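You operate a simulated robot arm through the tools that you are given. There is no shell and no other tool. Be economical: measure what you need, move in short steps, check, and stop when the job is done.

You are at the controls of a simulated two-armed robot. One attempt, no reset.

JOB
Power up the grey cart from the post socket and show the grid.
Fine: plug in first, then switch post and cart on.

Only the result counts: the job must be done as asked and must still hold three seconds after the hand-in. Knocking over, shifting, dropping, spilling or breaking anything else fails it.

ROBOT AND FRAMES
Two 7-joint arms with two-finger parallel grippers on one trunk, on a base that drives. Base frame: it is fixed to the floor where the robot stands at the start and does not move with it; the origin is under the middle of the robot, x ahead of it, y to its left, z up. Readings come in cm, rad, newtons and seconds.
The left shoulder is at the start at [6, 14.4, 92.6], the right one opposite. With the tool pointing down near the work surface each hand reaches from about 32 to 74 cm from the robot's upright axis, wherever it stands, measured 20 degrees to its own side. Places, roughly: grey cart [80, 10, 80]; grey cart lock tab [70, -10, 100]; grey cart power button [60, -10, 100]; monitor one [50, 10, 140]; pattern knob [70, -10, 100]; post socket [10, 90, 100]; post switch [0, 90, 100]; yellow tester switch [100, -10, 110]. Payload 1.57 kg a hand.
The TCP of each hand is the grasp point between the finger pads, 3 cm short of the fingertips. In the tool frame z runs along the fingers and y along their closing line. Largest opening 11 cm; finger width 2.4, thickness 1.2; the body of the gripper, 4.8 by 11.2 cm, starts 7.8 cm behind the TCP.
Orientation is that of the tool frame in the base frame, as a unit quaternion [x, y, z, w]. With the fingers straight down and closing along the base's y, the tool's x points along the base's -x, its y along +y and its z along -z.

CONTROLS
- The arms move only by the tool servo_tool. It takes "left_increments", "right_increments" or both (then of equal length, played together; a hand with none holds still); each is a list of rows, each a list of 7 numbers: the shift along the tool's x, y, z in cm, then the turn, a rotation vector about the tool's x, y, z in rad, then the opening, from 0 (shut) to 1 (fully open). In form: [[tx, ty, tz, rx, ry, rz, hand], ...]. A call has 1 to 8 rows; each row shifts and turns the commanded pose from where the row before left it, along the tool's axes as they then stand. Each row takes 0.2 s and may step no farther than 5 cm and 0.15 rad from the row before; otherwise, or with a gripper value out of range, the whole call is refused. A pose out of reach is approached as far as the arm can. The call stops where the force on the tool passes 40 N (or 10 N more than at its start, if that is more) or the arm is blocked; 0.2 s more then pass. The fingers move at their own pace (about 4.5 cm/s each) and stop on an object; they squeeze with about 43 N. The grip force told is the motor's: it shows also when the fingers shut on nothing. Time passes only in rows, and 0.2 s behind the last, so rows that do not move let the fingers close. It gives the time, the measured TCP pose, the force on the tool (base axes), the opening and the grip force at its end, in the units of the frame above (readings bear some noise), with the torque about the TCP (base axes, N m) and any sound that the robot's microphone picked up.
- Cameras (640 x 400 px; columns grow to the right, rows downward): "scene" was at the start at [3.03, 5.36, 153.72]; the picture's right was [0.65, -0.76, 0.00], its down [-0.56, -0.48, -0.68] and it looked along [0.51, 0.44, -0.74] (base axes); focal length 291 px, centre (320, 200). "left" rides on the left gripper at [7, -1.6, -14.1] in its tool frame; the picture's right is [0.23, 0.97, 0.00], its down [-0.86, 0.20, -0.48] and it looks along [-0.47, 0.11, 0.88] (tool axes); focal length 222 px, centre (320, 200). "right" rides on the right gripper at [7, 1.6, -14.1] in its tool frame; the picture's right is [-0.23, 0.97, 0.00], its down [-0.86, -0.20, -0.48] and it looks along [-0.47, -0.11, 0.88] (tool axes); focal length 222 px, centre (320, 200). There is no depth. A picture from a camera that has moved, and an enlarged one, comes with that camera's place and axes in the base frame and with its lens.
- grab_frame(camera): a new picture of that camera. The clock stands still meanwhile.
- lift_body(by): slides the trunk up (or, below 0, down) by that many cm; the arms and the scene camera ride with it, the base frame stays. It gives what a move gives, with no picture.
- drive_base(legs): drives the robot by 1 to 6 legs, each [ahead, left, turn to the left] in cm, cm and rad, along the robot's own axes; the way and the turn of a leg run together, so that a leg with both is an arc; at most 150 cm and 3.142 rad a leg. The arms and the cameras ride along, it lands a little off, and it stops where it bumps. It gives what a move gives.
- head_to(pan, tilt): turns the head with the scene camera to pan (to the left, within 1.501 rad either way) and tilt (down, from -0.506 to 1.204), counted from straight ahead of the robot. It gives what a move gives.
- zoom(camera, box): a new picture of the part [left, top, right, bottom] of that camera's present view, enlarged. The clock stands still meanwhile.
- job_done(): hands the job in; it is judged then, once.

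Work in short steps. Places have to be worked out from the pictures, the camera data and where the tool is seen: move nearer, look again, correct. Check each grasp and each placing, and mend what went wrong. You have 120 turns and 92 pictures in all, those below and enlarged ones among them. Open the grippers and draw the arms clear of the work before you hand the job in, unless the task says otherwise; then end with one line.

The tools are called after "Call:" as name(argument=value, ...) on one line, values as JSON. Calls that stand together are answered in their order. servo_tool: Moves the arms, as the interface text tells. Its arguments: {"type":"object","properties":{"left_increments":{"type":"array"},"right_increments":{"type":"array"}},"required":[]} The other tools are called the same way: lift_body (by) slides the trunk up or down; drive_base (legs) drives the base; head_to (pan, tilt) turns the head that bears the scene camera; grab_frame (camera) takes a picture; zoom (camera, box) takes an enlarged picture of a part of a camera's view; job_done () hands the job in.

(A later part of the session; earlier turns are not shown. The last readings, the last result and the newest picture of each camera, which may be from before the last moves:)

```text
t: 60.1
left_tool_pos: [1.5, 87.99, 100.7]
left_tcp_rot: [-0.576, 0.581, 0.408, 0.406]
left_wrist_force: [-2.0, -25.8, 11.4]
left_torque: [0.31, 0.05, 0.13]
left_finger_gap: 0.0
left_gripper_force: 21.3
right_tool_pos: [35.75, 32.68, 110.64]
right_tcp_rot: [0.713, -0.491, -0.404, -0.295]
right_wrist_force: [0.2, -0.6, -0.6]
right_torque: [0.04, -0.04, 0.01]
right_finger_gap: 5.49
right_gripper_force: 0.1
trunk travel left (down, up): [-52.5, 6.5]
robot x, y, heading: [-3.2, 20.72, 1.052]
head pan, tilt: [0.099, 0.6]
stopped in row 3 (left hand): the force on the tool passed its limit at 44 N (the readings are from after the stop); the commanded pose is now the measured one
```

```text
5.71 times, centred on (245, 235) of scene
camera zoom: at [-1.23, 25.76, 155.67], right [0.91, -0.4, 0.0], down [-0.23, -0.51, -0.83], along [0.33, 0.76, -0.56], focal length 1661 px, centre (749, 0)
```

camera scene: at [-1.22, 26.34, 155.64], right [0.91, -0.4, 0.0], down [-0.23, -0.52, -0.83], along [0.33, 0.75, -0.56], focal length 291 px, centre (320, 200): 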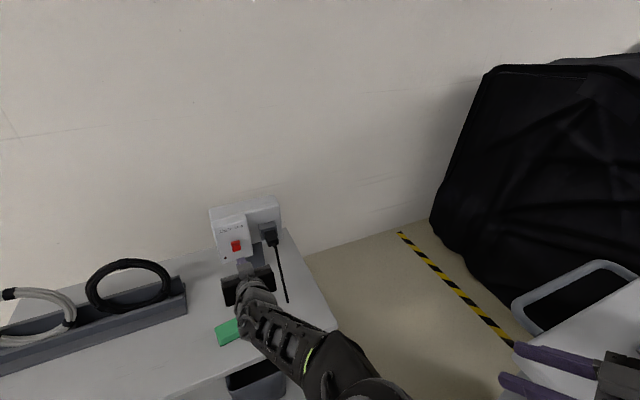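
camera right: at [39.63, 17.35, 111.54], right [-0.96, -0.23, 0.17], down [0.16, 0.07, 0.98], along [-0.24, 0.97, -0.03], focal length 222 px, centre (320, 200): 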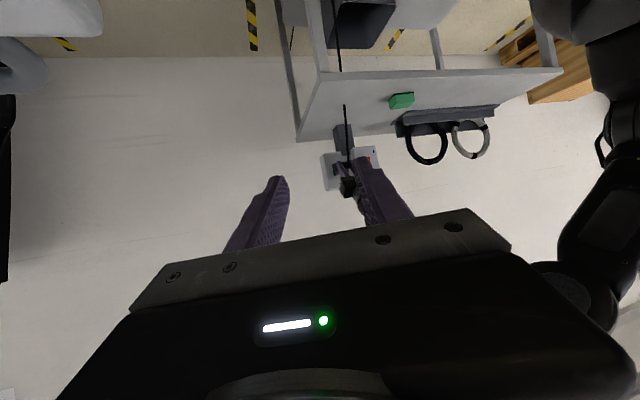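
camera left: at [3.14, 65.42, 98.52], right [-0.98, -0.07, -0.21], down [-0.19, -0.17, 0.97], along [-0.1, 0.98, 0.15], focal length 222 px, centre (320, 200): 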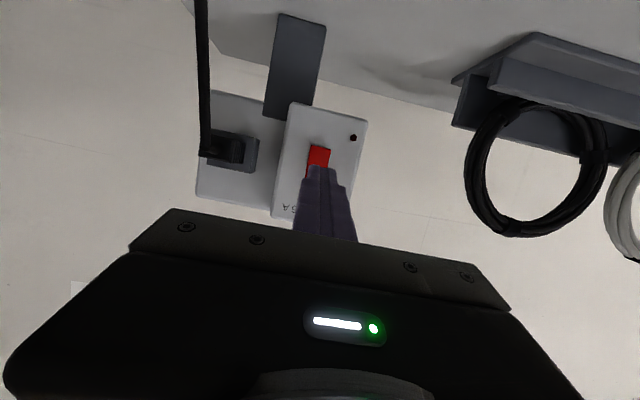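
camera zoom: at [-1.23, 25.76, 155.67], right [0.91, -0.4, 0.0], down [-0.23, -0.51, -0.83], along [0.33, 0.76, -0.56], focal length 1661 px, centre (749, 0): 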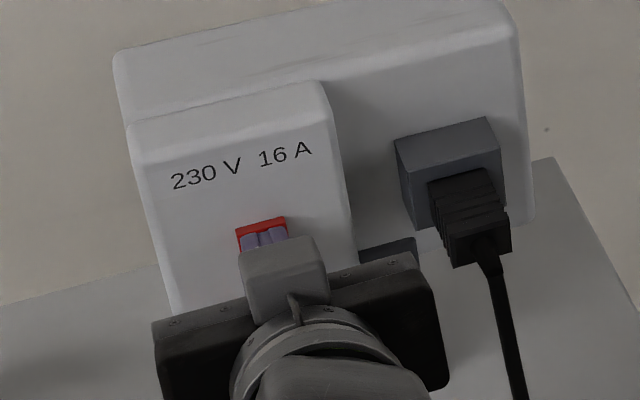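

Stopped at the limit; the rocker may or may not have toggled. I back off to look.

Call:
servo_tool(left_increments=[[0.75, 0, -2.1, 0, 0, 0, 0], [0.75, 0, -2.1, 0, 0, 0, 0], [0, 0, 0, 0, 0, 0, 0]])

Call:
zoom(camera="scene", box=[205, 200, 285, 270])

```text
t: 60.9
left_tool_pos: [1.67, 83.85, 100.52]
left_tcp_rot: [-0.578, 0.58, 0.408, 0.404]
left_wrist_force: [0.5, 0.7, 0.8]
left_torque: [0.02, -0.02, 0.0]
left_finger_gap: 0.0
left_gripper_force: 21.1
right_tool_pos: [35.87, 33.06, 110.49]
right_tcp_rot: [0.713, -0.493, -0.402, -0.294]
right_wrist_force: [-0.2, -0.3, 0.6]
right_torque: [-0.02, 0.04, -0.02]
right_finger_gap: 5.48
right_gripper_force: 0.1
trunk travel left (down, up): [-52.5, 6.5]
robot x, y, heading: [-3.25, 20.53, 1.054]
head pan, tilt: [0.099, 0.6]
```

```text
5.71 times, centred on (245, 235) of scene
camera zoom: at [-1.2, 26.29, 155.64], right [0.91, -0.4, 0.0], down [-0.23, -0.52, -0.83], along [0.33, 0.75, -0.56], focal length 1661 px, centre (749, 0)
```

zoom: 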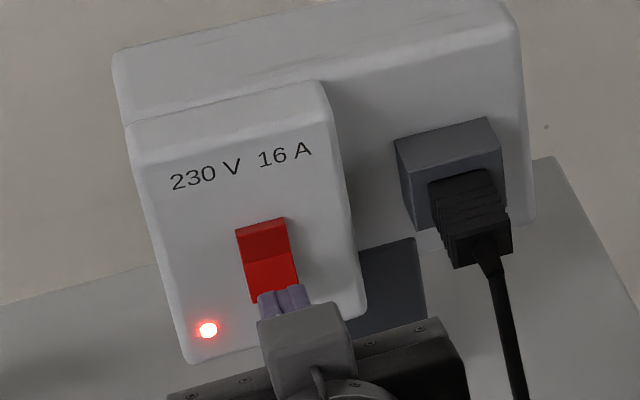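

The rocker has toggled and the post's lamp is lit. Now to the cart: I drive back first, then draw the left hand in.

Call:
drive_base(legs=[[-26, 0, 0]])

Call:
servo_tool(left_increments=[[0.6, 0, -3.5, 0, 0.1, 0, 0], [0.6, 0, -3.5, 0, 0.1, 0, 0], [0.6, 0, -3.5, 0, 0.1, 0, 0], [0.6, 0, -3.5, 0, 0.1, 0, 0], [0.3, 0, -3.5, 0, 0.1, 0, 0], [0.3, 0, -3.0, 0, 0.1, 0, 0]])

Call:
grab_frame(camera="scene")

```text
t: 62.8
left_tool_pos: [-11.29, 61.25, 100.48]
left_tcp_rot: [-0.577, 0.581, 0.407, 0.405]
left_wrist_force: [0.2, -0.2, 0.6]
left_torque: [0.01, 0.01, -0.03]
left_finger_gap: 0.0
left_gripper_force: 21.3
right_tool_pos: [23.07, 10.36, 110.58]
right_tcp_rot: [0.714, -0.492, -0.402, -0.294]
right_wrist_force: [0.1, -0.1, -0.4]
right_torque: [0.01, -0.01, -0.05]
right_finger_gap: 5.48
right_gripper_force: 0.0
trunk travel left (down, up): [-52.5, 6.5]
robot x, y, heading: [-16.31, -2.2, 1.055]
head pan, tilt: [0.099, 0.6]
```

```text
t: 63.9
left_tool_pos: [-18.15, 49.43, 102.66]
left_tcp_rot: [0.718, -0.603, -0.275, -0.212]
left_wrist_force: [-1.4, -0.6, -0.7]
left_torque: [0.0, 0.02, 0.0]
left_finger_gap: 0.01
left_gripper_force: 21.6
right_tool_pos: [23.07, 10.52, 110.47]
right_tcp_rot: [0.714, -0.492, -0.403, -0.294]
right_wrist_force: [-0.4, 1.4, -0.3]
right_torque: [0.0, 0.02, -0.02]
right_finger_gap: 5.5
right_gripper_force: 0.1
trunk travel left (down, up): [-52.5, 6.5]
robot x, y, heading: [-16.0, -1.99, 1.051]
head pan, tilt: [0.099, 0.6]
stopped in row 5 (left hand): the arm was blocked; the commanded pose is now the measured one
```

```text
30 pictures are left
camera scene: at [-14.01, 3.63, 155.64], right [0.91, -0.4, 0.0], down [-0.23, -0.52, -0.83], along [0.33, 0.76, -0.56], focal length 291 px, centre (320, 200)
```

scene: 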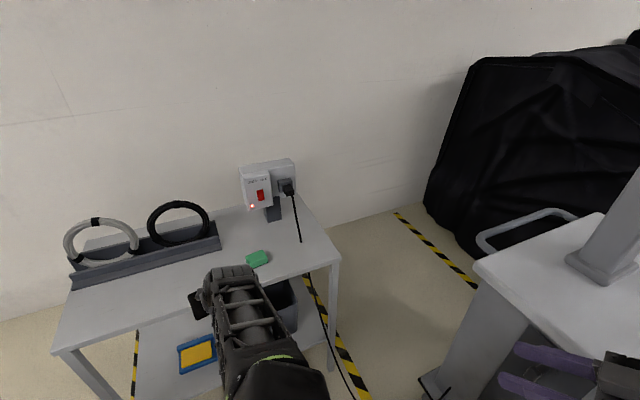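

Left hand is in enough to rotate. I turn the robot right to face the cart.

Call:
drive_base(legs=[[0, 0, -1.05]])

Call:
servo_tool(left_increments=[[0, 2, -2, 0.05, 0.1, 0.1, 0], [0, 2, -2, 0.05, 0.1, 0.1, 0], [0, 2, -2, 0.05, 0.1, 0.1, 0], [0, 2, -2, 0.05, 0.1, 0.1, 0]], right_increments=[[0, -1, -1, 0.12, 0.1, 0.08, 0], [0, -1, -1, 0.12, 0.1, 0.08, 0], [0, -1, -1, 0.1, 0.1, 0.1, 0], [0, -1, -1, 0.1, 0.1, 0.1, 0]])

Call:
head_to(pan=0.0, tilt=0.65)

Call:
grab_frame(camera="scene")

```text
t: 66.9
left_tool_pos: [27.18, 25.78, 102.46]
left_tcp_rot: [-0.326, 0.879, 0.136, 0.32]
left_wrist_force: [0.0, -0.4, 0.7]
left_torque: [-0.01, 0.0, -0.02]
left_finger_gap: 0.0
left_gripper_force: 20.7
right_tool_pos: [14.41, -29.39, 110.45]
right_tcp_rot: [-0.377, 0.781, 0.204, 0.455]
right_wrist_force: [0.6, 0.1, -0.9]
right_torque: [0.02, 0.02, 0.01]
right_finger_gap: 5.53
right_gripper_force: 0.1
trunk travel left (down, up): [-52.5, 6.5]
robot x, y, heading: [-16.51, -2.0, 0.02]
head pan, tilt: [0.099, 0.6]
```

```text
refused: row 1 steps farther than a row can; nothing moved
```

```text
t: 67.6
left_tool_pos: [27.11, 25.99, 102.48]
left_tcp_rot: [-0.325, 0.88, 0.134, 0.319]
left_wrist_force: [-0.1, 0.4, -0.3]
left_torque: [-0.02, 0.01, -0.01]
left_finger_gap: 0.01
left_gripper_force: 21.8
right_tool_pos: [14.62, -29.28, 110.5]
right_tcp_rot: [-0.377, 0.781, 0.204, 0.454]
right_wrist_force: [-0.3, -0.3, 0.8]
right_torque: [-0.01, -0.01, -0.01]
right_finger_gap: 5.51
right_gripper_force: 0.0
trunk travel left (down, up): [-52.5, 6.5]
robot x, y, heading: [-16.19, -2.02, 0.02]
head pan, tilt: [0.0, 0.649]
```

```text
29 pictures are left
camera scene: at [-10.45, -1.7, 155.21], right [0.02, -1.0, 0.0], down [-0.6, -0.01, -0.8], along [0.8, 0.02, -0.6], focal length 291 px, centre (320, 200)
```

scene: 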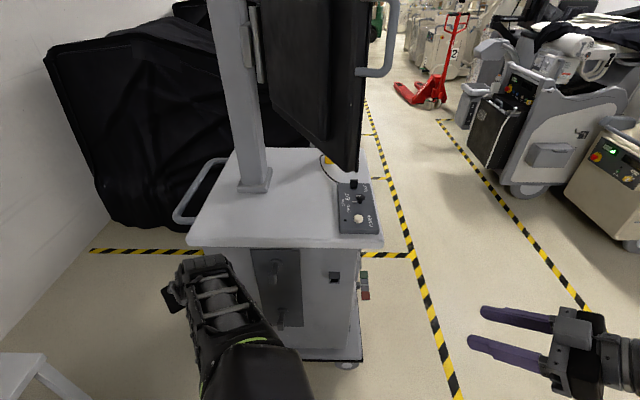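

The monitor now stands differently than at first: its near edge has swung to the right, toward above the panel. It was likely brushed by an arm. I look at it fully.

Call:
head_to(pan=0.0, tilt=0.25)

Call:
grab_frame(camera="scene")

```text
t: 68.4
left_tool_pos: [27.05, 26.05, 102.46]
left_tcp_rot: [-0.325, 0.88, 0.135, 0.32]
left_wrist_force: [0.4, 0.3, 0.3]
left_torque: [0.01, 0.0, -0.02]
left_finger_gap: 0.0
left_gripper_force: 21.0
right_tool_pos: [14.55, -29.35, 110.41]
right_tcp_rot: [-0.377, 0.781, 0.203, 0.454]
right_wrist_force: [-0.5, 0.4, -0.7]
right_torque: [0.0, -0.03, -0.01]
right_finger_gap: 5.51
right_gripper_force: 0.1
trunk travel left (down, up): [-52.5, 6.5]
robot x, y, heading: [-16.05, -1.96, 0.02]
head pan, tilt: [0.0, 0.25]
```

```text
28 pictures are left
camera scene: at [-9.79, -1.69, 158.85], right [0.02, -1.0, 0.0], down [-0.25, 0.0, -0.97], along [0.97, 0.02, -0.25], focal length 291 px, centre (320, 200)
```

scene: 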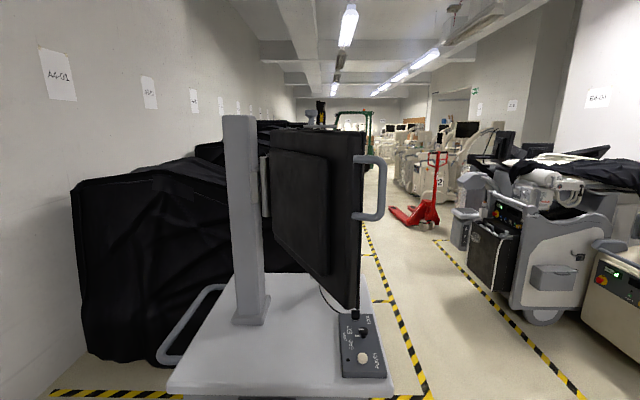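

The monitor has swivelled about its post (near edge from ≈[47,20] to ≈[61,-7]), probably brushed by the right elbow. It must go back, also to free the panel. I first straighten the right hand to point ahead, and lift the left hand out.

Call:
servo_tool(right_increments=[[0, 0, 0, 0.1255, 0, 0.0725, 0], [0, 0, 0, 0.1255, 0, 0.0725, 0], [0, 0, 0, 0.1255, 0, 0.0725, 0], [0, 0, 0, 0.1255, 0, 0.0725, 0], [0, 0, 0, 0.1255, 0, 0.0725, 0], [0, 0, 0, 0.1255, 0, 0.0725, 0], [0, 0, 0, 0, -0.13, 0, 0], [0, 0, 0, 0, -0.13, 0, 0]])

Call:
servo_tool(right_increments=[[0, 0, 3, 0, -0.13, 0, 0], [0, 0, 3, 0, -0.13, 0, 0], [0, 0, 4, 0, 0, 0, 0], [-1, 1, 4, 0, 0, 0, 0], [-2, 2, 4, 0, 0, 0, 0]], left_increments=[[0, 2, -2, 0, 0, 0, 0], [0, 2, -2, 0, 0, 0, 0], [0, 2, -1, 0, 0, 0, 0], [0, 2, -1, 0, 0, 0, 0], [0, 2, 0, 0, 0, 0, 0]])

```text
t: 70.2
left_tool_pos: [27.1, 25.81, 102.38]
left_tcp_rot: [-0.325, 0.88, 0.134, 0.32]
left_wrist_force: [-0.8, -0.9, -0.7]
left_torque: [-0.01, 0.02, 0.04]
left_finger_gap: 0.0
left_gripper_force: 21.1
right_tool_pos: [17.17, -38.12, 120.74]
right_tcp_rot: [-0.012, 0.789, -0.002, 0.614]
right_wrist_force: [-0.8, 0.4, -0.1]
right_torque: [0.03, -0.02, 0.02]
right_finger_gap: 0.0
right_gripper_force: 21.4
right hand out of reach, approached as far as the arm can: row 3, 4, 5, 6, 7, 8
trunk travel left (down, up): [-52.5, 6.5]
robot x, y, heading: [-15.94, -2.17, 0.02]
head pan, tilt: [0.0, 0.25]
```

```text
t: 70.9
left_tool_pos: [20.79, 32.25, 102.76]
left_tcp_rot: [-0.4, 0.865, 0.147, 0.264]
left_wrist_force: [0.3, 0.2, 0.2]
left_torque: [0.0, -0.01, 0.01]
left_finger_gap: 0.0
left_gripper_force: 21.2
right_tool_pos: [24.12, -40.36, 121.8]
right_tcp_rot: [-0.012, 0.706, 0.001, 0.708]
right_wrist_force: [0.0, 0.5, -0.3]
right_torque: [-0.02, -0.01, 0.02]
right_finger_gap: 0.0
right_gripper_force: 21.0
right hand out of reach, approached as far as the arm can: row 1, 2
trunk travel left (down, up): [-52.5, 6.5]
robot x, y, heading: [-16.22, -2.12, 0.017]
head pan, tilt: [0.0, 0.25]
stopped in row 3 (left hand): the arm was blocked; the commanded pose is now the measured one
```

Right hand now points ahead. I bring it to ≈[44,-20,120], right of the monitor's near edge.

Call:
servo_tool(right_increments=[[0, 2.9, 2.9, 0, 0, 0, 0], [0, 2.9, 2.9, 0, 0, 0, 0], [0, 2.9, 2.9, 0, 0, 0, 0], [0, 2.9, 2.9, 0, 0, 0, 0], [0, 2.9, 2.9, 0, 0, 0, 0], [0, 2.9, 2.9, 0, 0, 0, 0], [0.3, 2.6, 2.9, 0, 0, 0, 0]])

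Call:
grab_frame(camera="scene")

```text
t: 72.5
left_tool_pos: [20.69, 32.44, 102.69]
left_tcp_rot: [-0.4, 0.865, 0.148, 0.265]
left_wrist_force: [0.1, -0.6, 0.4]
left_torque: [0.01, 0.03, 0.0]
left_finger_gap: 0.0
left_gripper_force: 21.7
right_tool_pos: [44.64, -20.42, 121.47]
right_tcp_rot: [-0.013, 0.706, 0.0, 0.708]
right_wrist_force: [0.1, 0.4, -0.1]
right_torque: [-0.01, 0.0, 0.0]
right_finger_gap: 0.0
right_gripper_force: 21.1
right hand out of reach, approached as far as the arm can: row 1
trunk travel left (down, up): [-52.5, 6.5]
robot x, y, heading: [-16.33, -1.82, 0.021]
head pan, tilt: [0.0, 0.25]
```

```text
27 pictures are left
camera scene: at [-9.68, -1.64, 158.85], right [0.02, -1.0, 0.0], down [-0.25, -0.01, -0.97], along [0.97, 0.02, -0.25], focal length 291 px, centre (320, 200)
```

scene: 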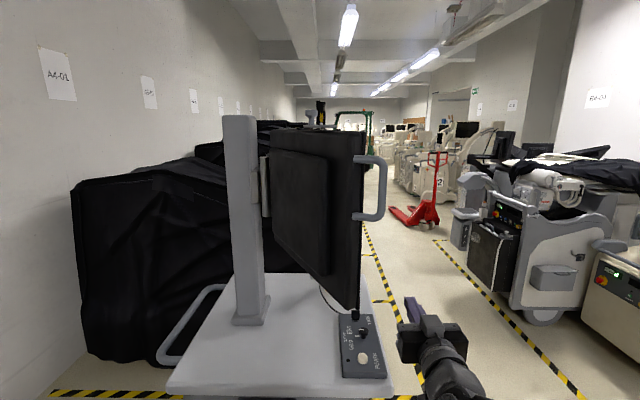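

I drive ahead 14 cm so the fingers pass along the screen side of the near edge.

Call:
drive_base(legs=[[15, 0, 0]])

Call:
grab_frame(camera="scene")

```text
t: 73.9
left_tool_pos: [35.77, 32.72, 102.64]
left_tcp_rot: [-0.4, 0.865, 0.148, 0.264]
left_wrist_force: [0.6, 0.3, 0.2]
left_torque: [0.02, 0.02, 0.01]
left_finger_gap: 0.0
left_gripper_force: 21.5
right_tool_pos: [59.59, -20.28, 121.53]
right_tcp_rot: [-0.012, 0.707, 0.0, 0.708]
right_wrist_force: [0.5, -1.3, 0.0]
right_torque: [0.0, -0.02, -0.04]
right_finger_gap: 0.05
right_gripper_force: 21.0
trunk travel left (down, up): [-52.5, 6.5]
robot x, y, heading: [-1.16, -2.26, 0.017]
head pan, tilt: [0.0, 0.25]
```

```text
26 pictures are left
camera scene: at [5.43, -1.39, 158.85], right [0.02, -1.0, 0.0], down [-0.25, 0.0, -0.97], along [0.97, 0.02, -0.25], focal length 291 px, centre (320, 200)
```

scene: 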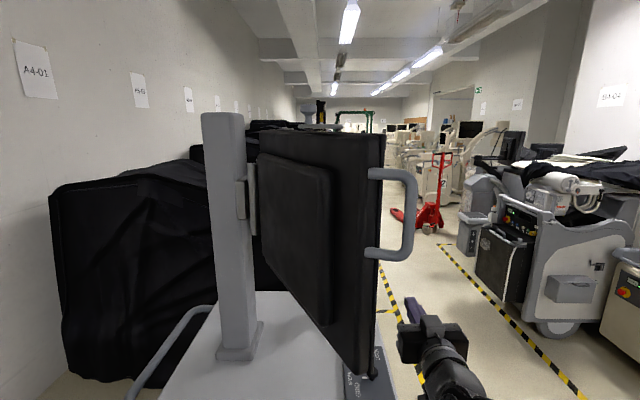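

Triangulation now gives the near lower corner at ≈[41,-7,123] (monitor bottom z≈123), originally ≈[34,14,123]. I back up 15 cm and raise the hand to z≈131 so the fingers push the near edge, below the handle.

Call:
drive_base(legs=[[-15, 0, 0]])

Call:
servo_tool(right_increments=[[-3, 0, 0, 0, 0, 0, 0], [-3, 0, 0, 0, 0, 0, 0], [-3, 1, 0, 0, 0, 0, 0], [0, 3, 0, 0, 0, 0, 0], [0, 3, 0, 0, 0, 0, 0], [0, 2, 0, 0, 0, 0, 0]])

Call:
grab_frame(camera="scene")

```text
t: 75.2
left_tool_pos: [20.16, 32.51, 102.67]
left_tcp_rot: [-0.402, 0.864, 0.147, 0.265]
left_wrist_force: [0.4, 0.7, 0.0]
left_torque: [0.01, -0.04, -0.01]
left_finger_gap: 0.02
left_gripper_force: 21.8
right_tool_pos: [44.23, -20.49, 121.57]
right_tcp_rot: [-0.014, 0.706, 0.001, 0.708]
right_wrist_force: [-0.5, 0.2, -0.4]
right_torque: [0.01, 0.01, 0.0]
right_finger_gap: 0.01
right_gripper_force: 21.1
trunk travel left (down, up): [-52.5, 6.5]
robot x, y, heading: [-16.31, -2.05, 0.02]
head pan, tilt: [0.0, 0.25]
```

```text
t: 76.6
left_tool_pos: [20.31, 32.46, 102.64]
left_tcp_rot: [-0.402, 0.864, 0.148, 0.263]
left_wrist_force: [-0.5, 0.8, 0.3]
left_torque: [0.01, -0.01, 0.0]
left_finger_gap: 0.01
left_gripper_force: 21.3
right_tool_pos: [44.3, -11.39, 130.41]
right_tcp_rot: [-0.012, 0.706, 0.001, 0.708]
right_wrist_force: [0.3, 0.4, -0.4]
right_torque: [-0.04, 0.0, 0.02]
right_finger_gap: 0.02
right_gripper_force: 21.3
trunk travel left (down, up): [-52.5, 6.5]
robot x, y, heading: [-16.08, -2.03, 0.02]
head pan, tilt: [0.0, 0.25]
```

```text
25 pictures are left
camera scene: at [-9.91, -1.66, 158.86], right [0.02, -1.0, 0.0], down [-0.25, -0.01, -0.97], along [0.97, 0.02, -0.25], focal length 291 px, centre (320, 200)
```

scene: 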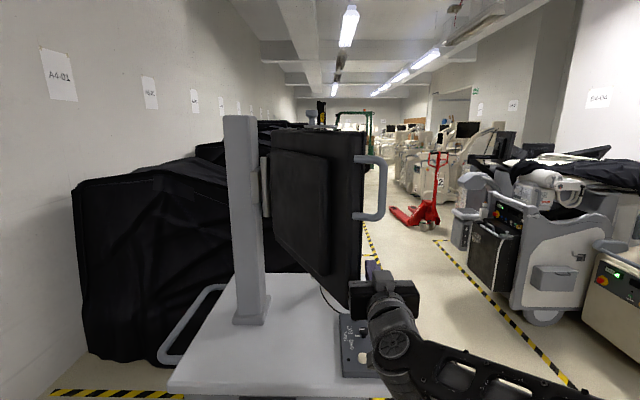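

Fingers sit just right of the edge. I push it toward +y slowly.

Call:
servo_tool(right_increments=[[0, 1.5, 0, 0, 0, 0, 0], [0, 1.5, 0, 0, 0, 0, 0], [0, 1.5, 0, 0, 0, 0, 0], [0, 1.5, -0.2, 0, 0, 0, 0], [0, 1.5, -0.4, 0, 0, 0, 0], [0, 1.5, -0.5, 0, 0, 0, 0], [0, 1.5, -0.5, 0, 0, 0, 0], [0, 1.5, -0.5, 0, 0, 0, 0]])

Call:
grab_frame(camera="scene")

```text
t: 78.4
left_tool_pos: [20.2, 32.46, 102.88]
left_tcp_rot: [-0.401, 0.864, 0.148, 0.265]
left_wrist_force: [-0.3, 0.3, 0.7]
left_torque: [0.03, -0.02, -0.01]
left_finger_gap: 0.01
left_gripper_force: 21.2
right_tool_pos: [41.71, 0.8, 130.52]
right_tcp_rot: [-0.013, 0.705, 0.003, 0.709]
right_wrist_force: [-11.5, -3.2, 0.6]
right_torque: [0.18, 0.35, 0.78]
right_finger_gap: 0.0
right_gripper_force: 21.3
trunk travel left (down, up): [-52.5, 6.5]
robot x, y, heading: [-16.08, -1.54, 0.026]
head pan, tilt: [0.0, 0.25]
```

```text
24 pictures are left
camera scene: at [-10.17, -1.71, 158.89], right [0.02, -1.0, 0.0], down [-0.25, -0.01, -0.97], along [0.97, 0.02, -0.25], focal length 291 px, centre (320, 200)
```

scene: 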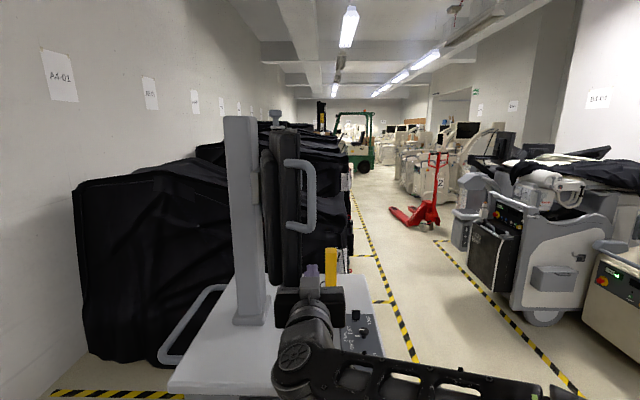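

The monitor swings back nicely; the hand's palm rubs the edge, so I pull back 3 cm and continue +y.

Call:
servo_tool(right_increments=[[0, 0, -1.5, 0, 0, 0, 0], [0, 0, -1.5, 0, 0, 0, 0], [0, 1.5, 0, 0, 0, 0, 0], [0, 1.5, 0, 0, 0, 0, 0], [0, 1.5, 0, 0, 0, 0, 0], [0, 1.5, 0, 0, 0, 0, 0], [0, 1.5, 0, 0, 0, 0, 0]])

Call:
grab_frame(camera="scene")

```text
t: 80.0
left_tool_pos: [20.46, 32.46, 102.68]
left_tcp_rot: [-0.401, 0.865, 0.147, 0.264]
left_wrist_force: [0.3, 0.6, -0.5]
left_torque: [-0.01, 0.0, 0.03]
left_finger_gap: 0.01
left_gripper_force: 21.5
right_tool_pos: [38.51, 8.17, 130.04]
right_tcp_rot: [-0.013, 0.706, 0.0, 0.708]
right_wrist_force: [0.3, -0.5, 0.6]
right_torque: [0.0, 0.01, -0.01]
right_finger_gap: 0.0
right_gripper_force: 21.1
trunk travel left (down, up): [-52.5, 6.5]
robot x, y, heading: [-15.72, -2.58, 0.019]
head pan, tilt: [0.0, 0.25]
```

```text
23 pictures are left
camera scene: at [-9.93, -1.64, 158.86], right [0.02, -1.0, 0.0], down [-0.25, -0.01, -0.97], along [0.97, 0.02, -0.25], focal length 291 px, centre (320, 200)
```

scene: 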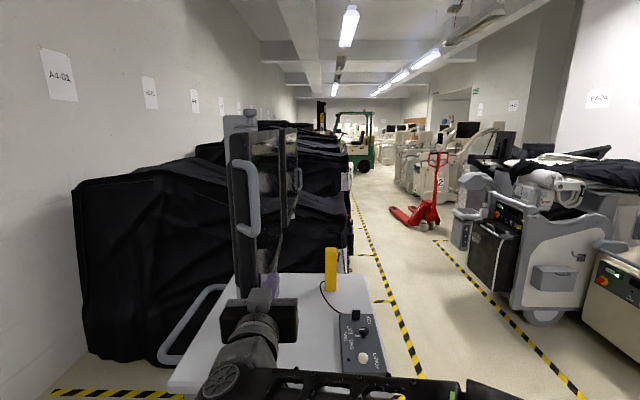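

The monitor is back at about its original angle (screen visible, near edge within ~1 cm). I withdraw the right hand to the right and turn it down for the panel.

Call:
servo_tool(right_increments=[[0, -4, -1, 0, 0, 0, 0], [0, -4, -2, 0, 0, 0, 0], [0, -4.5, -1, 0, 0, 0, 0], [0, -4.5, 0, 0, 0, 0, 0], [0, -4.5, 0, 0, 0, 0, 0], [0, -4, 0, 0, 0.14, 0, 0], [0, -2, 0, 0, 0.14, 0, 0], [0, 0, 0, 0, 0.14, 0, 0]])

Call:
servo_tool(right_increments=[[0, 0, 0, 0, 0.145, 0, 0], [0, 0, 0, 0, 0.145, 0, 0], [0, 0, 0, 0, 0.145, 0, 0], [0, 0, 0, 0, 0.145, 0, 0], [0, 0, 0, 0, 0.145, 0, 0], [0, 0, 0, 0, 0.145, 0, 0], [0, 0, 0, 0, 0.145, 0, 0], [0, 0, 0, 0, 0.135, 0, 0]])

Call:
head_to(pan=0.0, tilt=0.65)

Call:
grab_frame(camera="scene")

```text
t: 81.8
left_tool_pos: [20.44, 32.4, 102.72]
left_tcp_rot: [-0.402, 0.864, 0.148, 0.264]
left_wrist_force: [-0.1, 1.2, -0.2]
left_torque: [0.01, 0.01, 0.0]
left_finger_gap: 0.0
left_gripper_force: 21.4
right_tool_pos: [35.21, -19.42, 130.48]
right_tcp_rot: [-0.012, 0.838, -0.002, 0.545]
right_wrist_force: [-0.4, -0.5, 0.5]
right_torque: [0.02, 0.02, -0.01]
right_finger_gap: 0.0
right_gripper_force: 21.2
trunk travel left (down, up): [-52.5, 6.5]
robot x, y, heading: [-16.23, -2.27, 0.016]
head pan, tilt: [0.0, 0.25]
```

```text
t: 83.6
left_tool_pos: [20.33, 32.35, 102.67]
left_tcp_rot: [-0.402, 0.864, 0.148, 0.265]
left_wrist_force: [-0.5, -0.1, 0.1]
left_torque: [0.02, 0.0, 0.03]
left_finger_gap: 0.02
left_gripper_force: 21.2
right_tool_pos: [34.81, -24.09, 115.19]
right_tcp_rot: [-0.014, 0.998, -0.008, 0.065]
right_wrist_force: [0.1, 0.2, 0.0]
right_torque: [-0.01, 0.02, 0.0]
right_finger_gap: 0.0
right_gripper_force: 21.2
right hand out of reach, approached as far as the arm can: row 5, 6, 7, 8
trunk travel left (down, up): [-52.5, 6.5]
robot x, y, heading: [-16.08, -1.94, 0.021]
head pan, tilt: [0.0, 0.25]
```

```text
t: 84.5
left_tool_pos: [20.43, 32.4, 102.7]
left_tcp_rot: [-0.402, 0.864, 0.148, 0.265]
left_wrist_force: [-0.3, 0.1, 0.4]
left_torque: [0.0, 0.0, -0.01]
left_finger_gap: 0.0
left_gripper_force: 21.6
right_tool_pos: [34.81, -23.87, 115.4]
right_tcp_rot: [-0.014, 0.998, -0.009, 0.066]
right_wrist_force: [0.3, 0.0, 0.6]
right_torque: [-0.04, -0.03, -0.04]
right_finger_gap: 0.03
right_gripper_force: 21.6
trunk travel left (down, up): [-52.5, 6.5]
robot x, y, heading: [-16.45, -1.71, 0.021]
head pan, tilt: [0.0, 0.649]
```

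```text
22 pictures are left
camera scene: at [-10.6, -1.71, 155.22], right [0.02, -1.0, 0.0], down [-0.6, -0.01, -0.8], along [0.8, 0.02, -0.6], focal length 291 px, centre (320, 200)
```

scene: 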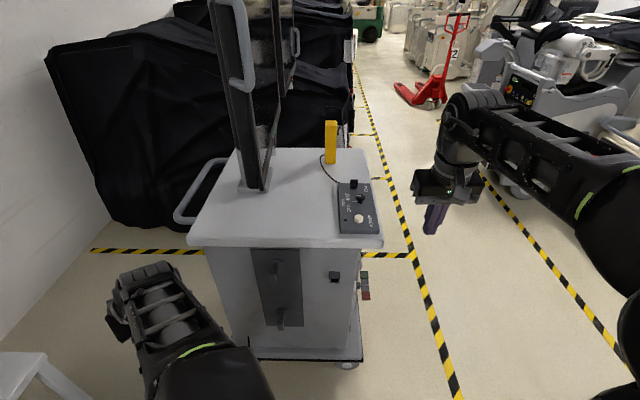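

Panel is free again. I drive to about [2,1] so the right hand reaches the whole panel.

Call:
drive_base(legs=[[18, 2.5, -0.02]])

Call:
head_to(pan=-0.15, tilt=0.8)

Call:
grab_frame(camera="scene")

Call:
grab_frame(camera="right")

```text
t: 86.0
left_tool_pos: [38.98, 34.48, 102.61]
left_tcp_rot: [-0.393, 0.869, 0.146, 0.265]
left_wrist_force: [-0.1, -0.5, -0.3]
left_torque: [0.0, 0.01, 0.0]
left_finger_gap: 0.0
left_gripper_force: 21.4
right_tool_pos: [52.34, -22.24, 115.14]
right_tcp_rot: [-0.005, 0.998, -0.009, 0.065]
right_wrist_force: [-0.1, 0.5, -0.2]
right_torque: [0.01, 0.01, 0.01]
right_finger_gap: 0.02
right_gripper_force: 21.8
trunk travel left (down, up): [-52.5, 6.5]
robot x, y, heading: [1.45, 0.74, 0.001]
head pan, tilt: [0.0, 0.649]
```

```text
t: 86.7
left_tool_pos: [38.98, 34.44, 102.76]
left_tcp_rot: [-0.393, 0.868, 0.145, 0.266]
left_wrist_force: [-0.1, 0.1, -0.8]
left_torque: [0.0, 0.0, 0.01]
left_finger_gap: 0.01
left_gripper_force: 21.2
right_tool_pos: [52.23, -22.32, 115.33]
right_tcp_rot: [-0.003, 0.998, -0.01, 0.066]
right_wrist_force: [-0.2, 0.1, 0.5]
right_torque: [-0.03, 0.02, -0.03]
right_finger_gap: 0.01
right_gripper_force: 21.9
trunk travel left (down, up): [-52.5, 6.5]
robot x, y, heading: [1.29, 0.92, -0.001]
head pan, tilt: [-0.15, 0.799]
```

```text
21 pictures are left
camera scene: at [6.55, -0.27, 153.96], right [-0.15, -0.99, 0.0], down [-0.71, 0.11, -0.7], along [0.69, -0.1, -0.72], focal length 291 px, centre (320, 200)
```

scene: 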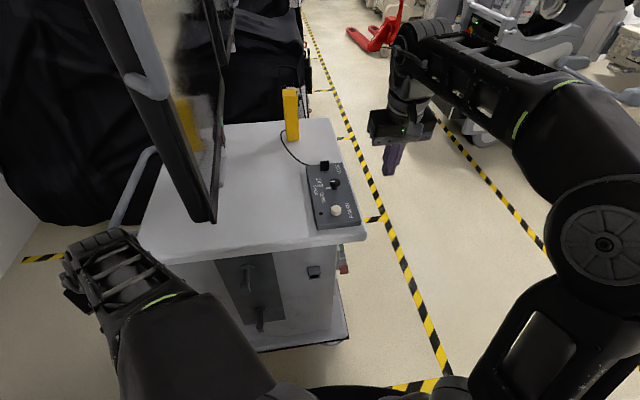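

```text
20 pictures are left
camera right: at [43.27, -20.46, 128.35], right [0.22, 0.98, 0.01], down [0.79, -0.18, 0.59], along [0.58, -0.12, -0.81], focal length 222 px, centre (320, 200)
```

right: 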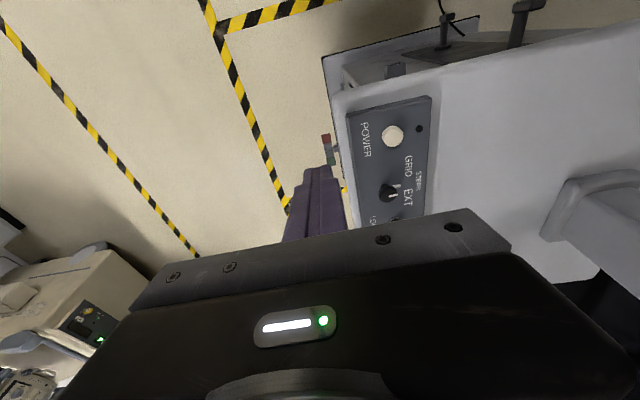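

Triangulated: button [57.3,-12.2,96.1], knob top [64.4,-13.4,99.5], lock tab ≈[73.5,-12,99]. I bring the closed right fingertips above the button.

Call:
servo_tool(right_increments=[[0, 0, 0, 0, 0.13, 0, 0], [-1.25, 2.5, 3.0, 0, 0, 0, 0], [-1.25, 2.5, 3.0, 0, 0, 0, 0], [-1.25, 2.5, 3.0, 0, 0, 0, 0], [-1.25, 2.6, 3.0, 0, 0, 0, 0], [0, 0, 0, 0, 0, 0, 0]])

Call:
zoom(camera="scene", box=[280, 130, 400, 240])

Call:
grab_frame(camera="right")

```text
t: 87.9
left_tool_pos: [38.88, 34.31, 102.8]
left_tcp_rot: [-0.393, 0.868, 0.145, 0.266]
left_wrist_force: [0.2, 0.7, 0.1]
left_torque: [-0.02, 0.02, 0.04]
left_finger_gap: 0.02
left_gripper_force: 21.6
right_tool_pos: [55.45, -14.39, 99.3]
right_tcp_rot: [0.003, 1.0, -0.021, -0.008]
right_wrist_force: [-13.5, -10.7, 13.8]
right_torque: [-0.16, 0.28, 0.03]
right_finger_gap: 0.0
right_gripper_force: 21.5
right hand out of reach, approached as far as the arm can: row 1
trunk travel left (down, up): [-52.5, 6.5]
robot x, y, heading: [1.65, 0.91, -0.005]
head pan, tilt: [-0.15, 0.799]
heard: click
stopped in row 6 (right hand): the force on the tool passed its limit at 79 N (the readings are from after the stop); the commanded pose is now the measured one
```

```text
3.64 times, centred on (340, 185) of scene
camera zoom: at [6.44, -0.3, 153.98], right [-0.15, -0.99, 0.0], down [-0.71, 0.11, -0.7], along [0.69, -0.1, -0.72], focal length 1057 px, centre (247, 254)
```

zoom: 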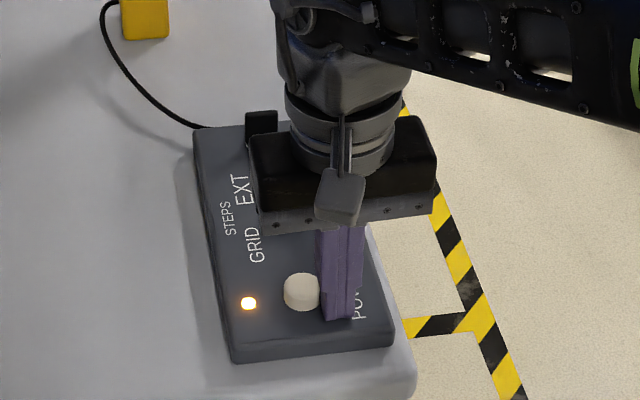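

```text
18 pictures are left
camera right: at [48.51, -12.25, 113.38], right [0.23, 0.97, -0.04], down [0.86, -0.18, 0.47], along [0.45, -0.15, -0.88], focal length 222 px, centre (320, 200)
```

right: 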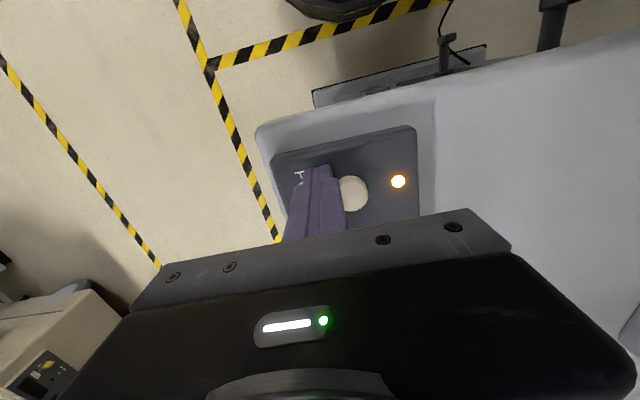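

The finger came down lower than planned, but the button clicked and the cart's lamp is lit. I lift straight up, away from the button, and look.

Call:
servo_tool(right_increments=[[0, 0, -3, 0, 0, 0, 0], [0, 0, -4, 0, 0, 0, 0], [0, -4, -2, 0, 0, 0, 0.4], [0, -4, 0, 0, 0, 0, 0.4], [0, 0, 0, 0, 0, 0, 0.4]])

Call:
grab_frame(camera="scene")

Call:
zoom(camera="scene", box=[290, 145, 370, 235])

```text
t: 89.1
left_tool_pos: [38.98, 34.37, 102.68]
left_tcp_rot: [-0.393, 0.868, 0.146, 0.266]
left_wrist_force: [1.3, 0.6, 0.2]
left_torque: [0.04, -0.03, 0.0]
left_finger_gap: 0.0
left_gripper_force: 21.2
right_tool_pos: [55.33, -21.91, 108.05]
right_tcp_rot: [0.002, 1.0, -0.018, -0.002]
right_wrist_force: [1.0, 0.7, 0.1]
right_torque: [0.01, 0.03, -0.02]
right_finger_gap: 4.42
right_gripper_force: 0.1
right hand out of reach, approached as far as the arm can: row 3
trunk travel left (down, up): [-52.5, 6.5]
robot x, y, heading: [1.62, 0.57, 0.001]
head pan, tilt: [-0.15, 0.799]
```

```text
17 pictures are left
camera scene: at [6.56, -0.29, 153.95], right [-0.15, -0.99, 0.0], down [-0.71, 0.11, -0.7], along [0.69, -0.1, -0.72], focal length 291 px, centre (320, 200)
```

scene: 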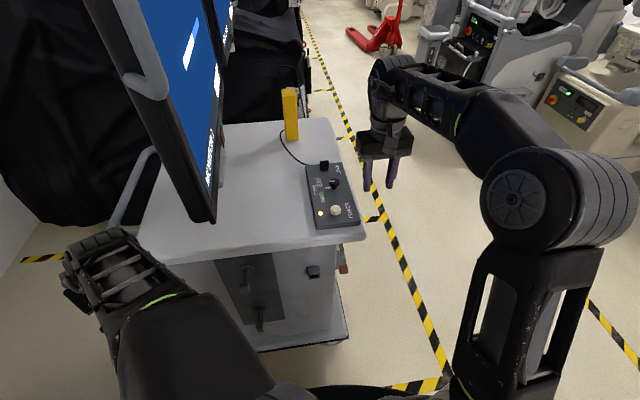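

```text
4.44 times, centred on (330, 190) of scene
camera zoom: at [6.56, -0.29, 153.95], right [-0.15, -0.99, 0.0], down [-0.71, 0.11, -0.7], along [0.69, -0.1, -0.72], focal length 1292 px, centre (276, 244)
```

zoom: 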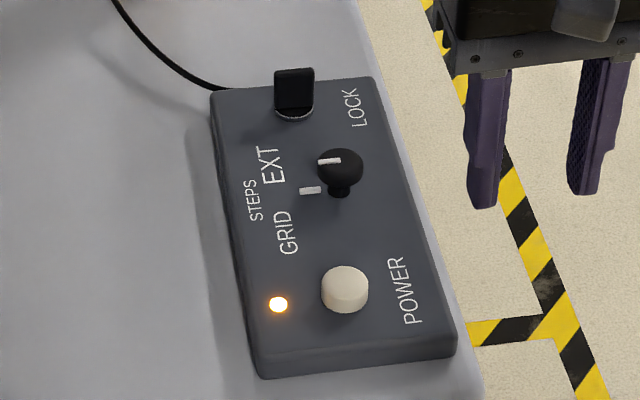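

The monitor is lit, so the cart is on. I read the screen and bring the right camera over the lock tab for a close look.

Call:
zoom(camera="scene", box=[140, 0, 240, 220])

Call:
servo_tool(right_increments=[[-4, 0, -1.5, 0, 0, 0, 0.4], [-4, 0, -1.5, 0, 0, 0, 0.4], [-3, 0, -1, 0, 0, 0, 0.4], [0, 0, 0, 0, 0, 0, 0.4]])

Call:
zoom(camera="right", box=[320, 40, 520, 220])

```text
1.82 times, centred on (190, 110) of scene
camera zoom: at [6.56, -0.29, 153.95], right [-0.15, -0.99, 0.0], down [-0.71, 0.11, -0.7], along [0.69, -0.1, -0.72], focal length 528 px, centre (556, 364)
```

zoom: 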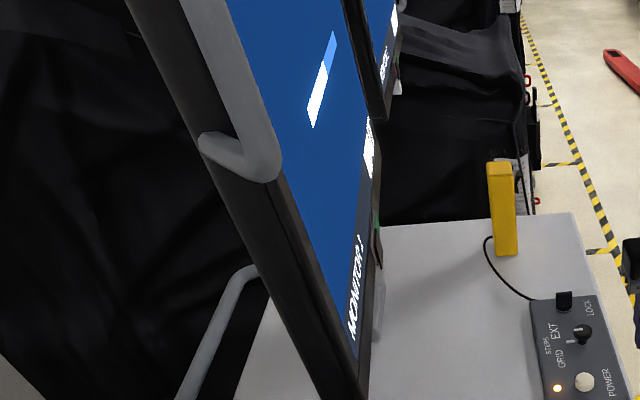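

```text
t: 90.1
left_tool_pos: [38.99, 34.34, 102.65]
left_tcp_rot: [-0.393, 0.868, 0.146, 0.266]
left_wrist_force: [-0.4, -1.3, 0.5]
left_torque: [0.0, 0.0, 0.0]
left_finger_gap: 0.01
left_gripper_force: 21.5
right_tool_pos: [61.11, -20.84, 104.62]
right_tcp_rot: [0.001, 1.0, -0.018, 0.0]
right_wrist_force: [-1.2, -0.2, 0.5]
right_torque: [-0.02, -0.02, -0.01]
right_finger_gap: 4.39
right_gripper_force: 0.0
right hand out of reach, approached as far as the arm can: row 1, 2, 3
trunk travel left (down, up): [-52.5, 6.5]
robot x, y, heading: [1.45, 0.51, -0.003]
head pan, tilt: [-0.15, 0.799]
```

```text
2.22 times, centred on (420, 130) of right
camera zoom: at [54.07, -18.78, 118.64], right [0.23, 0.97, -0.04], down [0.85, -0.18, 0.49], along [0.47, -0.14, -0.87], focal length 494 px, centre (98, 356)
```

zoom: 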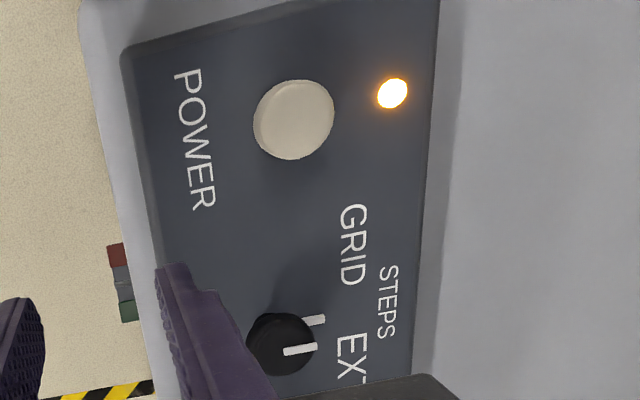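

Screen is blue ("MONITOR 1" on). The pointer is at STEPS; GRID is about 40–45° counter-clockwise. I move 7 cm closer so the hand can reach the lock tab well, and look at it.

Call:
drive_base(legs=[[7, 0, 0]])

Call:
servo_tool(right_increments=[[-3, 0, -2, 0, 0, 0, 0.4], [-3, 0, -2, 0, 0, 0, 0.4], [-3, 0, -1, 0, 0, 0, 0.4], [0, 0, 0, 0, 0, 0, 0.4]])

Call:
zoom(camera="right", box=[300, 40, 500, 220])

Call:
zoom(camera="scene", box=[280, 150, 380, 260])

```text
t: 91.2
left_tool_pos: [46.22, 34.41, 102.66]
left_tcp_rot: [-0.392, 0.869, 0.145, 0.265]
left_wrist_force: [0.9, -0.3, 0.2]
left_torque: [0.01, 0.04, 0.02]
left_finger_gap: 0.0
left_gripper_force: 21.7
right_tool_pos: [68.3, -21.0, 104.47]
right_tcp_rot: [0.002, 1.0, -0.018, 0.0]
right_wrist_force: [0.5, -0.4, -0.3]
right_torque: [-0.01, 0.01, -0.01]
right_finger_gap: 4.41
right_gripper_force: 0.1
trunk travel left (down, up): [-52.5, 6.5]
robot x, y, heading: [9.15, 0.67, -0.005]
head pan, tilt: [-0.15, 0.799]
```

```text
t: 92.2
left_tool_pos: [46.12, 34.34, 102.74]
left_tcp_rot: [-0.392, 0.868, 0.146, 0.267]
left_wrist_force: [0.4, -0.3, 0.0]
left_torque: [-0.02, 0.0, -0.02]
left_finger_gap: 0.0
left_gripper_force: 21.3
right_tool_pos: [69.43, -20.56, 103.76]
right_tcp_rot: [0.002, 1.0, -0.019, 0.003]
right_wrist_force: [0.1, -0.5, 0.0]
right_torque: [-0.01, 0.0, 0.01]
right_finger_gap: 4.42
right_gripper_force: 0.0
right hand out of reach, approached as far as the arm can: row 1, 2, 3
trunk travel left (down, up): [-52.5, 6.5]
robot x, y, heading: [8.69, 0.87, -0.007]
head pan, tilt: [-0.15, 0.799]
```

```text
2.22 times, centred on (400, 130) of right
camera zoom: at [62.43, -18.45, 117.76], right [0.23, 0.97, -0.03], down [0.85, -0.19, 0.49], along [0.47, -0.14, -0.87], focal length 494 px, centre (142, 356)
```

zoom: 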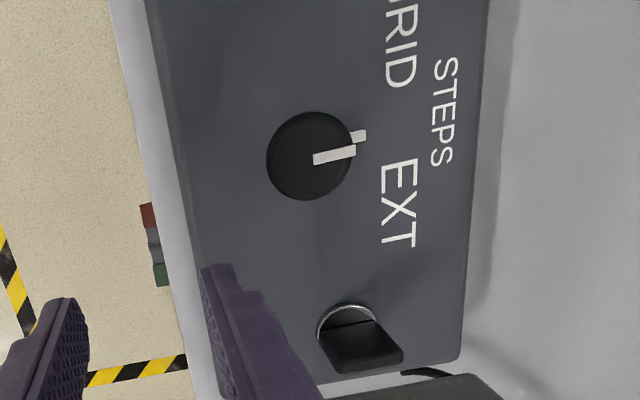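

```text
3.64 times, centred on (330, 205) of scene
camera zoom: at [13.63, -0.31, 153.95], right [-0.15, -0.99, 0.0], down [-0.71, 0.11, -0.7], along [0.69, -0.11, -0.72], focal length 1057 px, centre (284, 182)
```

zoom: 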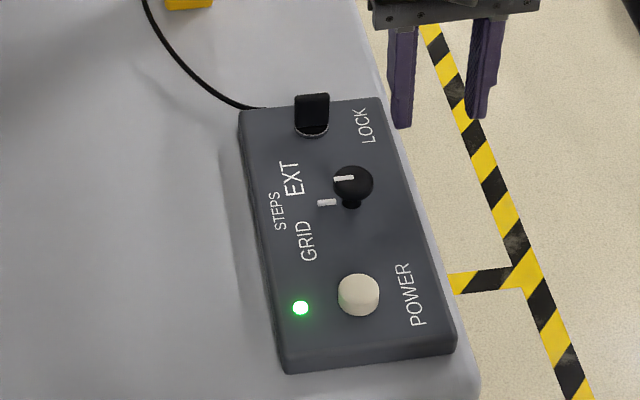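

The lamp is green now (booted). Knob at ≈[65.4,-13.4,99.5], tab at ≈[74,-12]. I try the knob first: move over it with open fingers, staying high.

Call:
servo_tool(right_increments=[[2, 0, 0, 0, 0, 0, 0.45], [2, 0, -0.5, 0, 0, 0, 0.45], [0, 2.5, 0, 0, 0, 0, 0.45], [0, 2.5, 0, 0, 0, 0, 0.45], [0, 2.2, 0, 0, 0, 0, 0.45], [0, 0, 0, 0, 0, 0, 0.45]])

```text
t: 93.5
left_tool_pos: [46.09, 34.24, 102.66]
left_tcp_rot: [-0.391, 0.869, 0.145, 0.266]
left_wrist_force: [0.1, -0.2, -0.6]
left_torque: [0.0, -0.01, -0.01]
left_finger_gap: 0.0
left_gripper_force: 21.6
right_tool_pos: [65.77, -13.29, 103.8]
right_tcp_rot: [0.001, 1.0, -0.018, 0.0]
right_wrist_force: [-0.8, -0.1, 0.2]
right_torque: [-0.01, -0.01, -0.04]
right_finger_gap: 4.96
right_gripper_force: 0.0
trunk travel left (down, up): [-52.5, 6.5]
robot x, y, heading: [8.57, 0.82, -0.001]
head pan, tilt: [-0.15, 0.799]
```

Right on target. I descend 3.6 cm around the knob and close.

Call:
servo_tool(right_increments=[[0, 0, 1, 0, 0, 0, 0.45], [0, 0, 1, 0, 0, 0, 0.45], [0, 0, 0.8, 0, 0, 0, 0.45], [0, 0, 0.8, 0, 0, 0, 0.45]])

Call:
zoom(camera="scene", box=[280, 150, 380, 260])

```text
t: 94.5
left_tool_pos: [46.15, 34.33, 102.69]
left_tcp_rot: [-0.392, 0.869, 0.146, 0.266]
left_wrist_force: [0.4, -0.4, -0.6]
left_torque: [0.03, 0.01, -0.01]
left_finger_gap: 0.0
left_gripper_force: 21.0
right_tool_pos: [65.85, -13.48, 100.05]
right_tcp_rot: [0.002, 1.0, -0.019, 0.0]
right_wrist_force: [0.0, 0.4, 0.4]
right_torque: [-0.03, 0.0, 0.02]
right_finger_gap: 4.96
right_gripper_force: 0.1
trunk travel left (down, up): [-52.5, 6.5]
robot x, y, heading: [8.62, 0.65, -0.002]
head pan, tilt: [-0.15, 0.799]
```

```text
3.64 times, centred on (330, 205) of scene
camera zoom: at [13.64, -0.31, 153.95], right [-0.15, -0.99, 0.0], down [-0.71, 0.11, -0.7], along [0.69, -0.11, -0.72], focal length 1057 px, centre (284, 182)
```

zoom: 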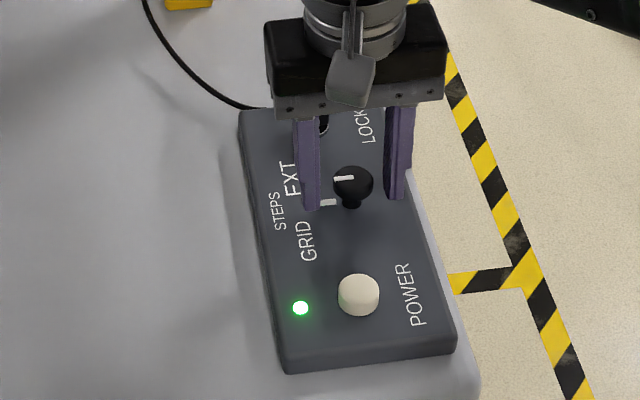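

Fingers straddle the knob. I close and twist counter-clockwise 0.3 rad gently to test the lock.

Call:
servo_tool(right_increments=[[0, 0, 0, 0, 0, 0, 0], [0, 0, 0, 0, 0, 0, 0], [0, 0, 0, 0, 0, 0, 0], [0, 0, 0, 0, 0, -0.1, 0], [0, 0, 0, 0, 0, -0.1, 0], [0, 0, 0, 0, 0, -0.1, 0]])

```text
t: 96.0
left_tool_pos: [46.1, 34.22, 102.77]
left_tcp_rot: [-0.391, 0.869, 0.145, 0.267]
left_wrist_force: [0.2, 0.2, 0.4]
left_torque: [0.01, 0.01, 0.01]
left_finger_gap: 0.02
left_gripper_force: 20.9
right_tool_pos: [65.84, -13.83, 100.13]
right_tcp_rot: [-0.147, 0.989, -0.019, -0.004]
right_wrist_force: [-2.3, -14.1, -1.5]
right_torque: [-0.03, -0.87, -0.09]
right_finger_gap: 2.94
right_gripper_force: 38.9
trunk travel left (down, up): [-52.5, 6.5]
robot x, y, heading: [8.35, 0.81, -0.003]
head pan, tilt: [-0.15, 0.799]
```

Low twist torque; I check whether the pointer turned.

Call:
zoom(camera="scene", box=[290, 160, 360, 230])

```text
5.71 times, centred on (325, 195) of scene
camera zoom: at [13.59, -0.52, 153.95], right [-0.15, -0.99, 0.0], down [-0.71, 0.11, -0.7], along [0.69, -0.1, -0.72], focal length 1661 px, centre (291, 229)
```

zoom: 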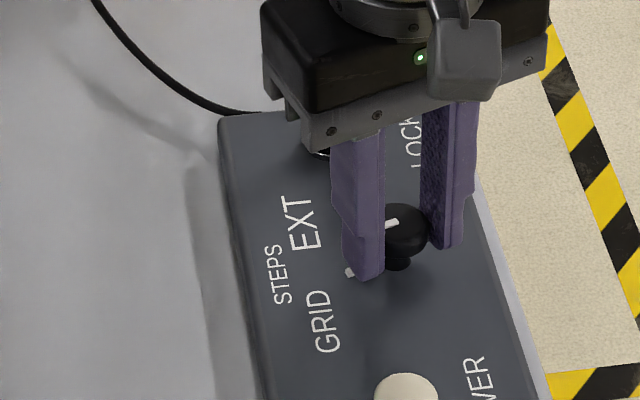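

The pointer turns with the hand, so it is not locked. I continue to ≈0.77 rad total, easing the side force.

Call:
servo_tool(right_increments=[[0, -0.2, 0, 0, 0, -0.1, 0], [0, 0, 0, 0, 0, -0.12, 0], [0, 0, 0, 0, 0, -0.12, 0], [0, 0, 0, 0, 0, -0.13, 0], [0, 0, 0, 0, 0, 0, 0]])

Call:
zoom(camera="scene", box=[290, 160, 360, 230])

```text
t: 96.6
left_tool_pos: [46.1, 34.26, 102.72]
left_tcp_rot: [-0.392, 0.868, 0.145, 0.267]
left_wrist_force: [-0.1, 0.7, -0.6]
left_torque: [-0.01, 0.02, -0.01]
left_finger_gap: 0.0
left_gripper_force: 21.5
right_tool_pos: [65.58, -13.97, 100.09]
right_tcp_rot: [-0.237, 0.971, -0.025, 0.008]
right_wrist_force: [0.2, -3.3, 2.6]
right_torque: [0.15, -0.51, 0.01]
right_finger_gap: 2.92
right_gripper_force: 39.2
right hand out of reach, approached as far as the arm can: row 2, 3
trunk travel left (down, up): [-52.5, 6.5]
robot x, y, heading: [8.58, 0.41, -0.004]
head pan, tilt: [-0.15, 0.799]
stopped in row 3 (right hand): the force on the tool passed its limit at 57 N (the readings are from after the stop); the commanded pose is now the measured one
```

```text
5.71 times, centred on (325, 195) of scene
camera zoom: at [13.61, -0.3, 153.95], right [-0.15, -0.99, 0.0], down [-0.71, 0.11, -0.7], along [0.69, -0.11, -0.72], focal length 1661 px, centre (291, 229)
```

zoom: 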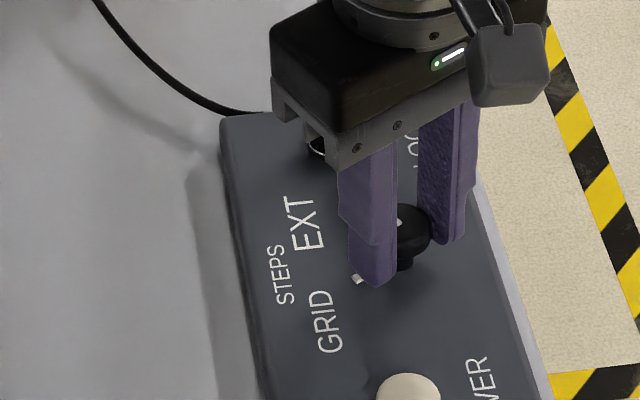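

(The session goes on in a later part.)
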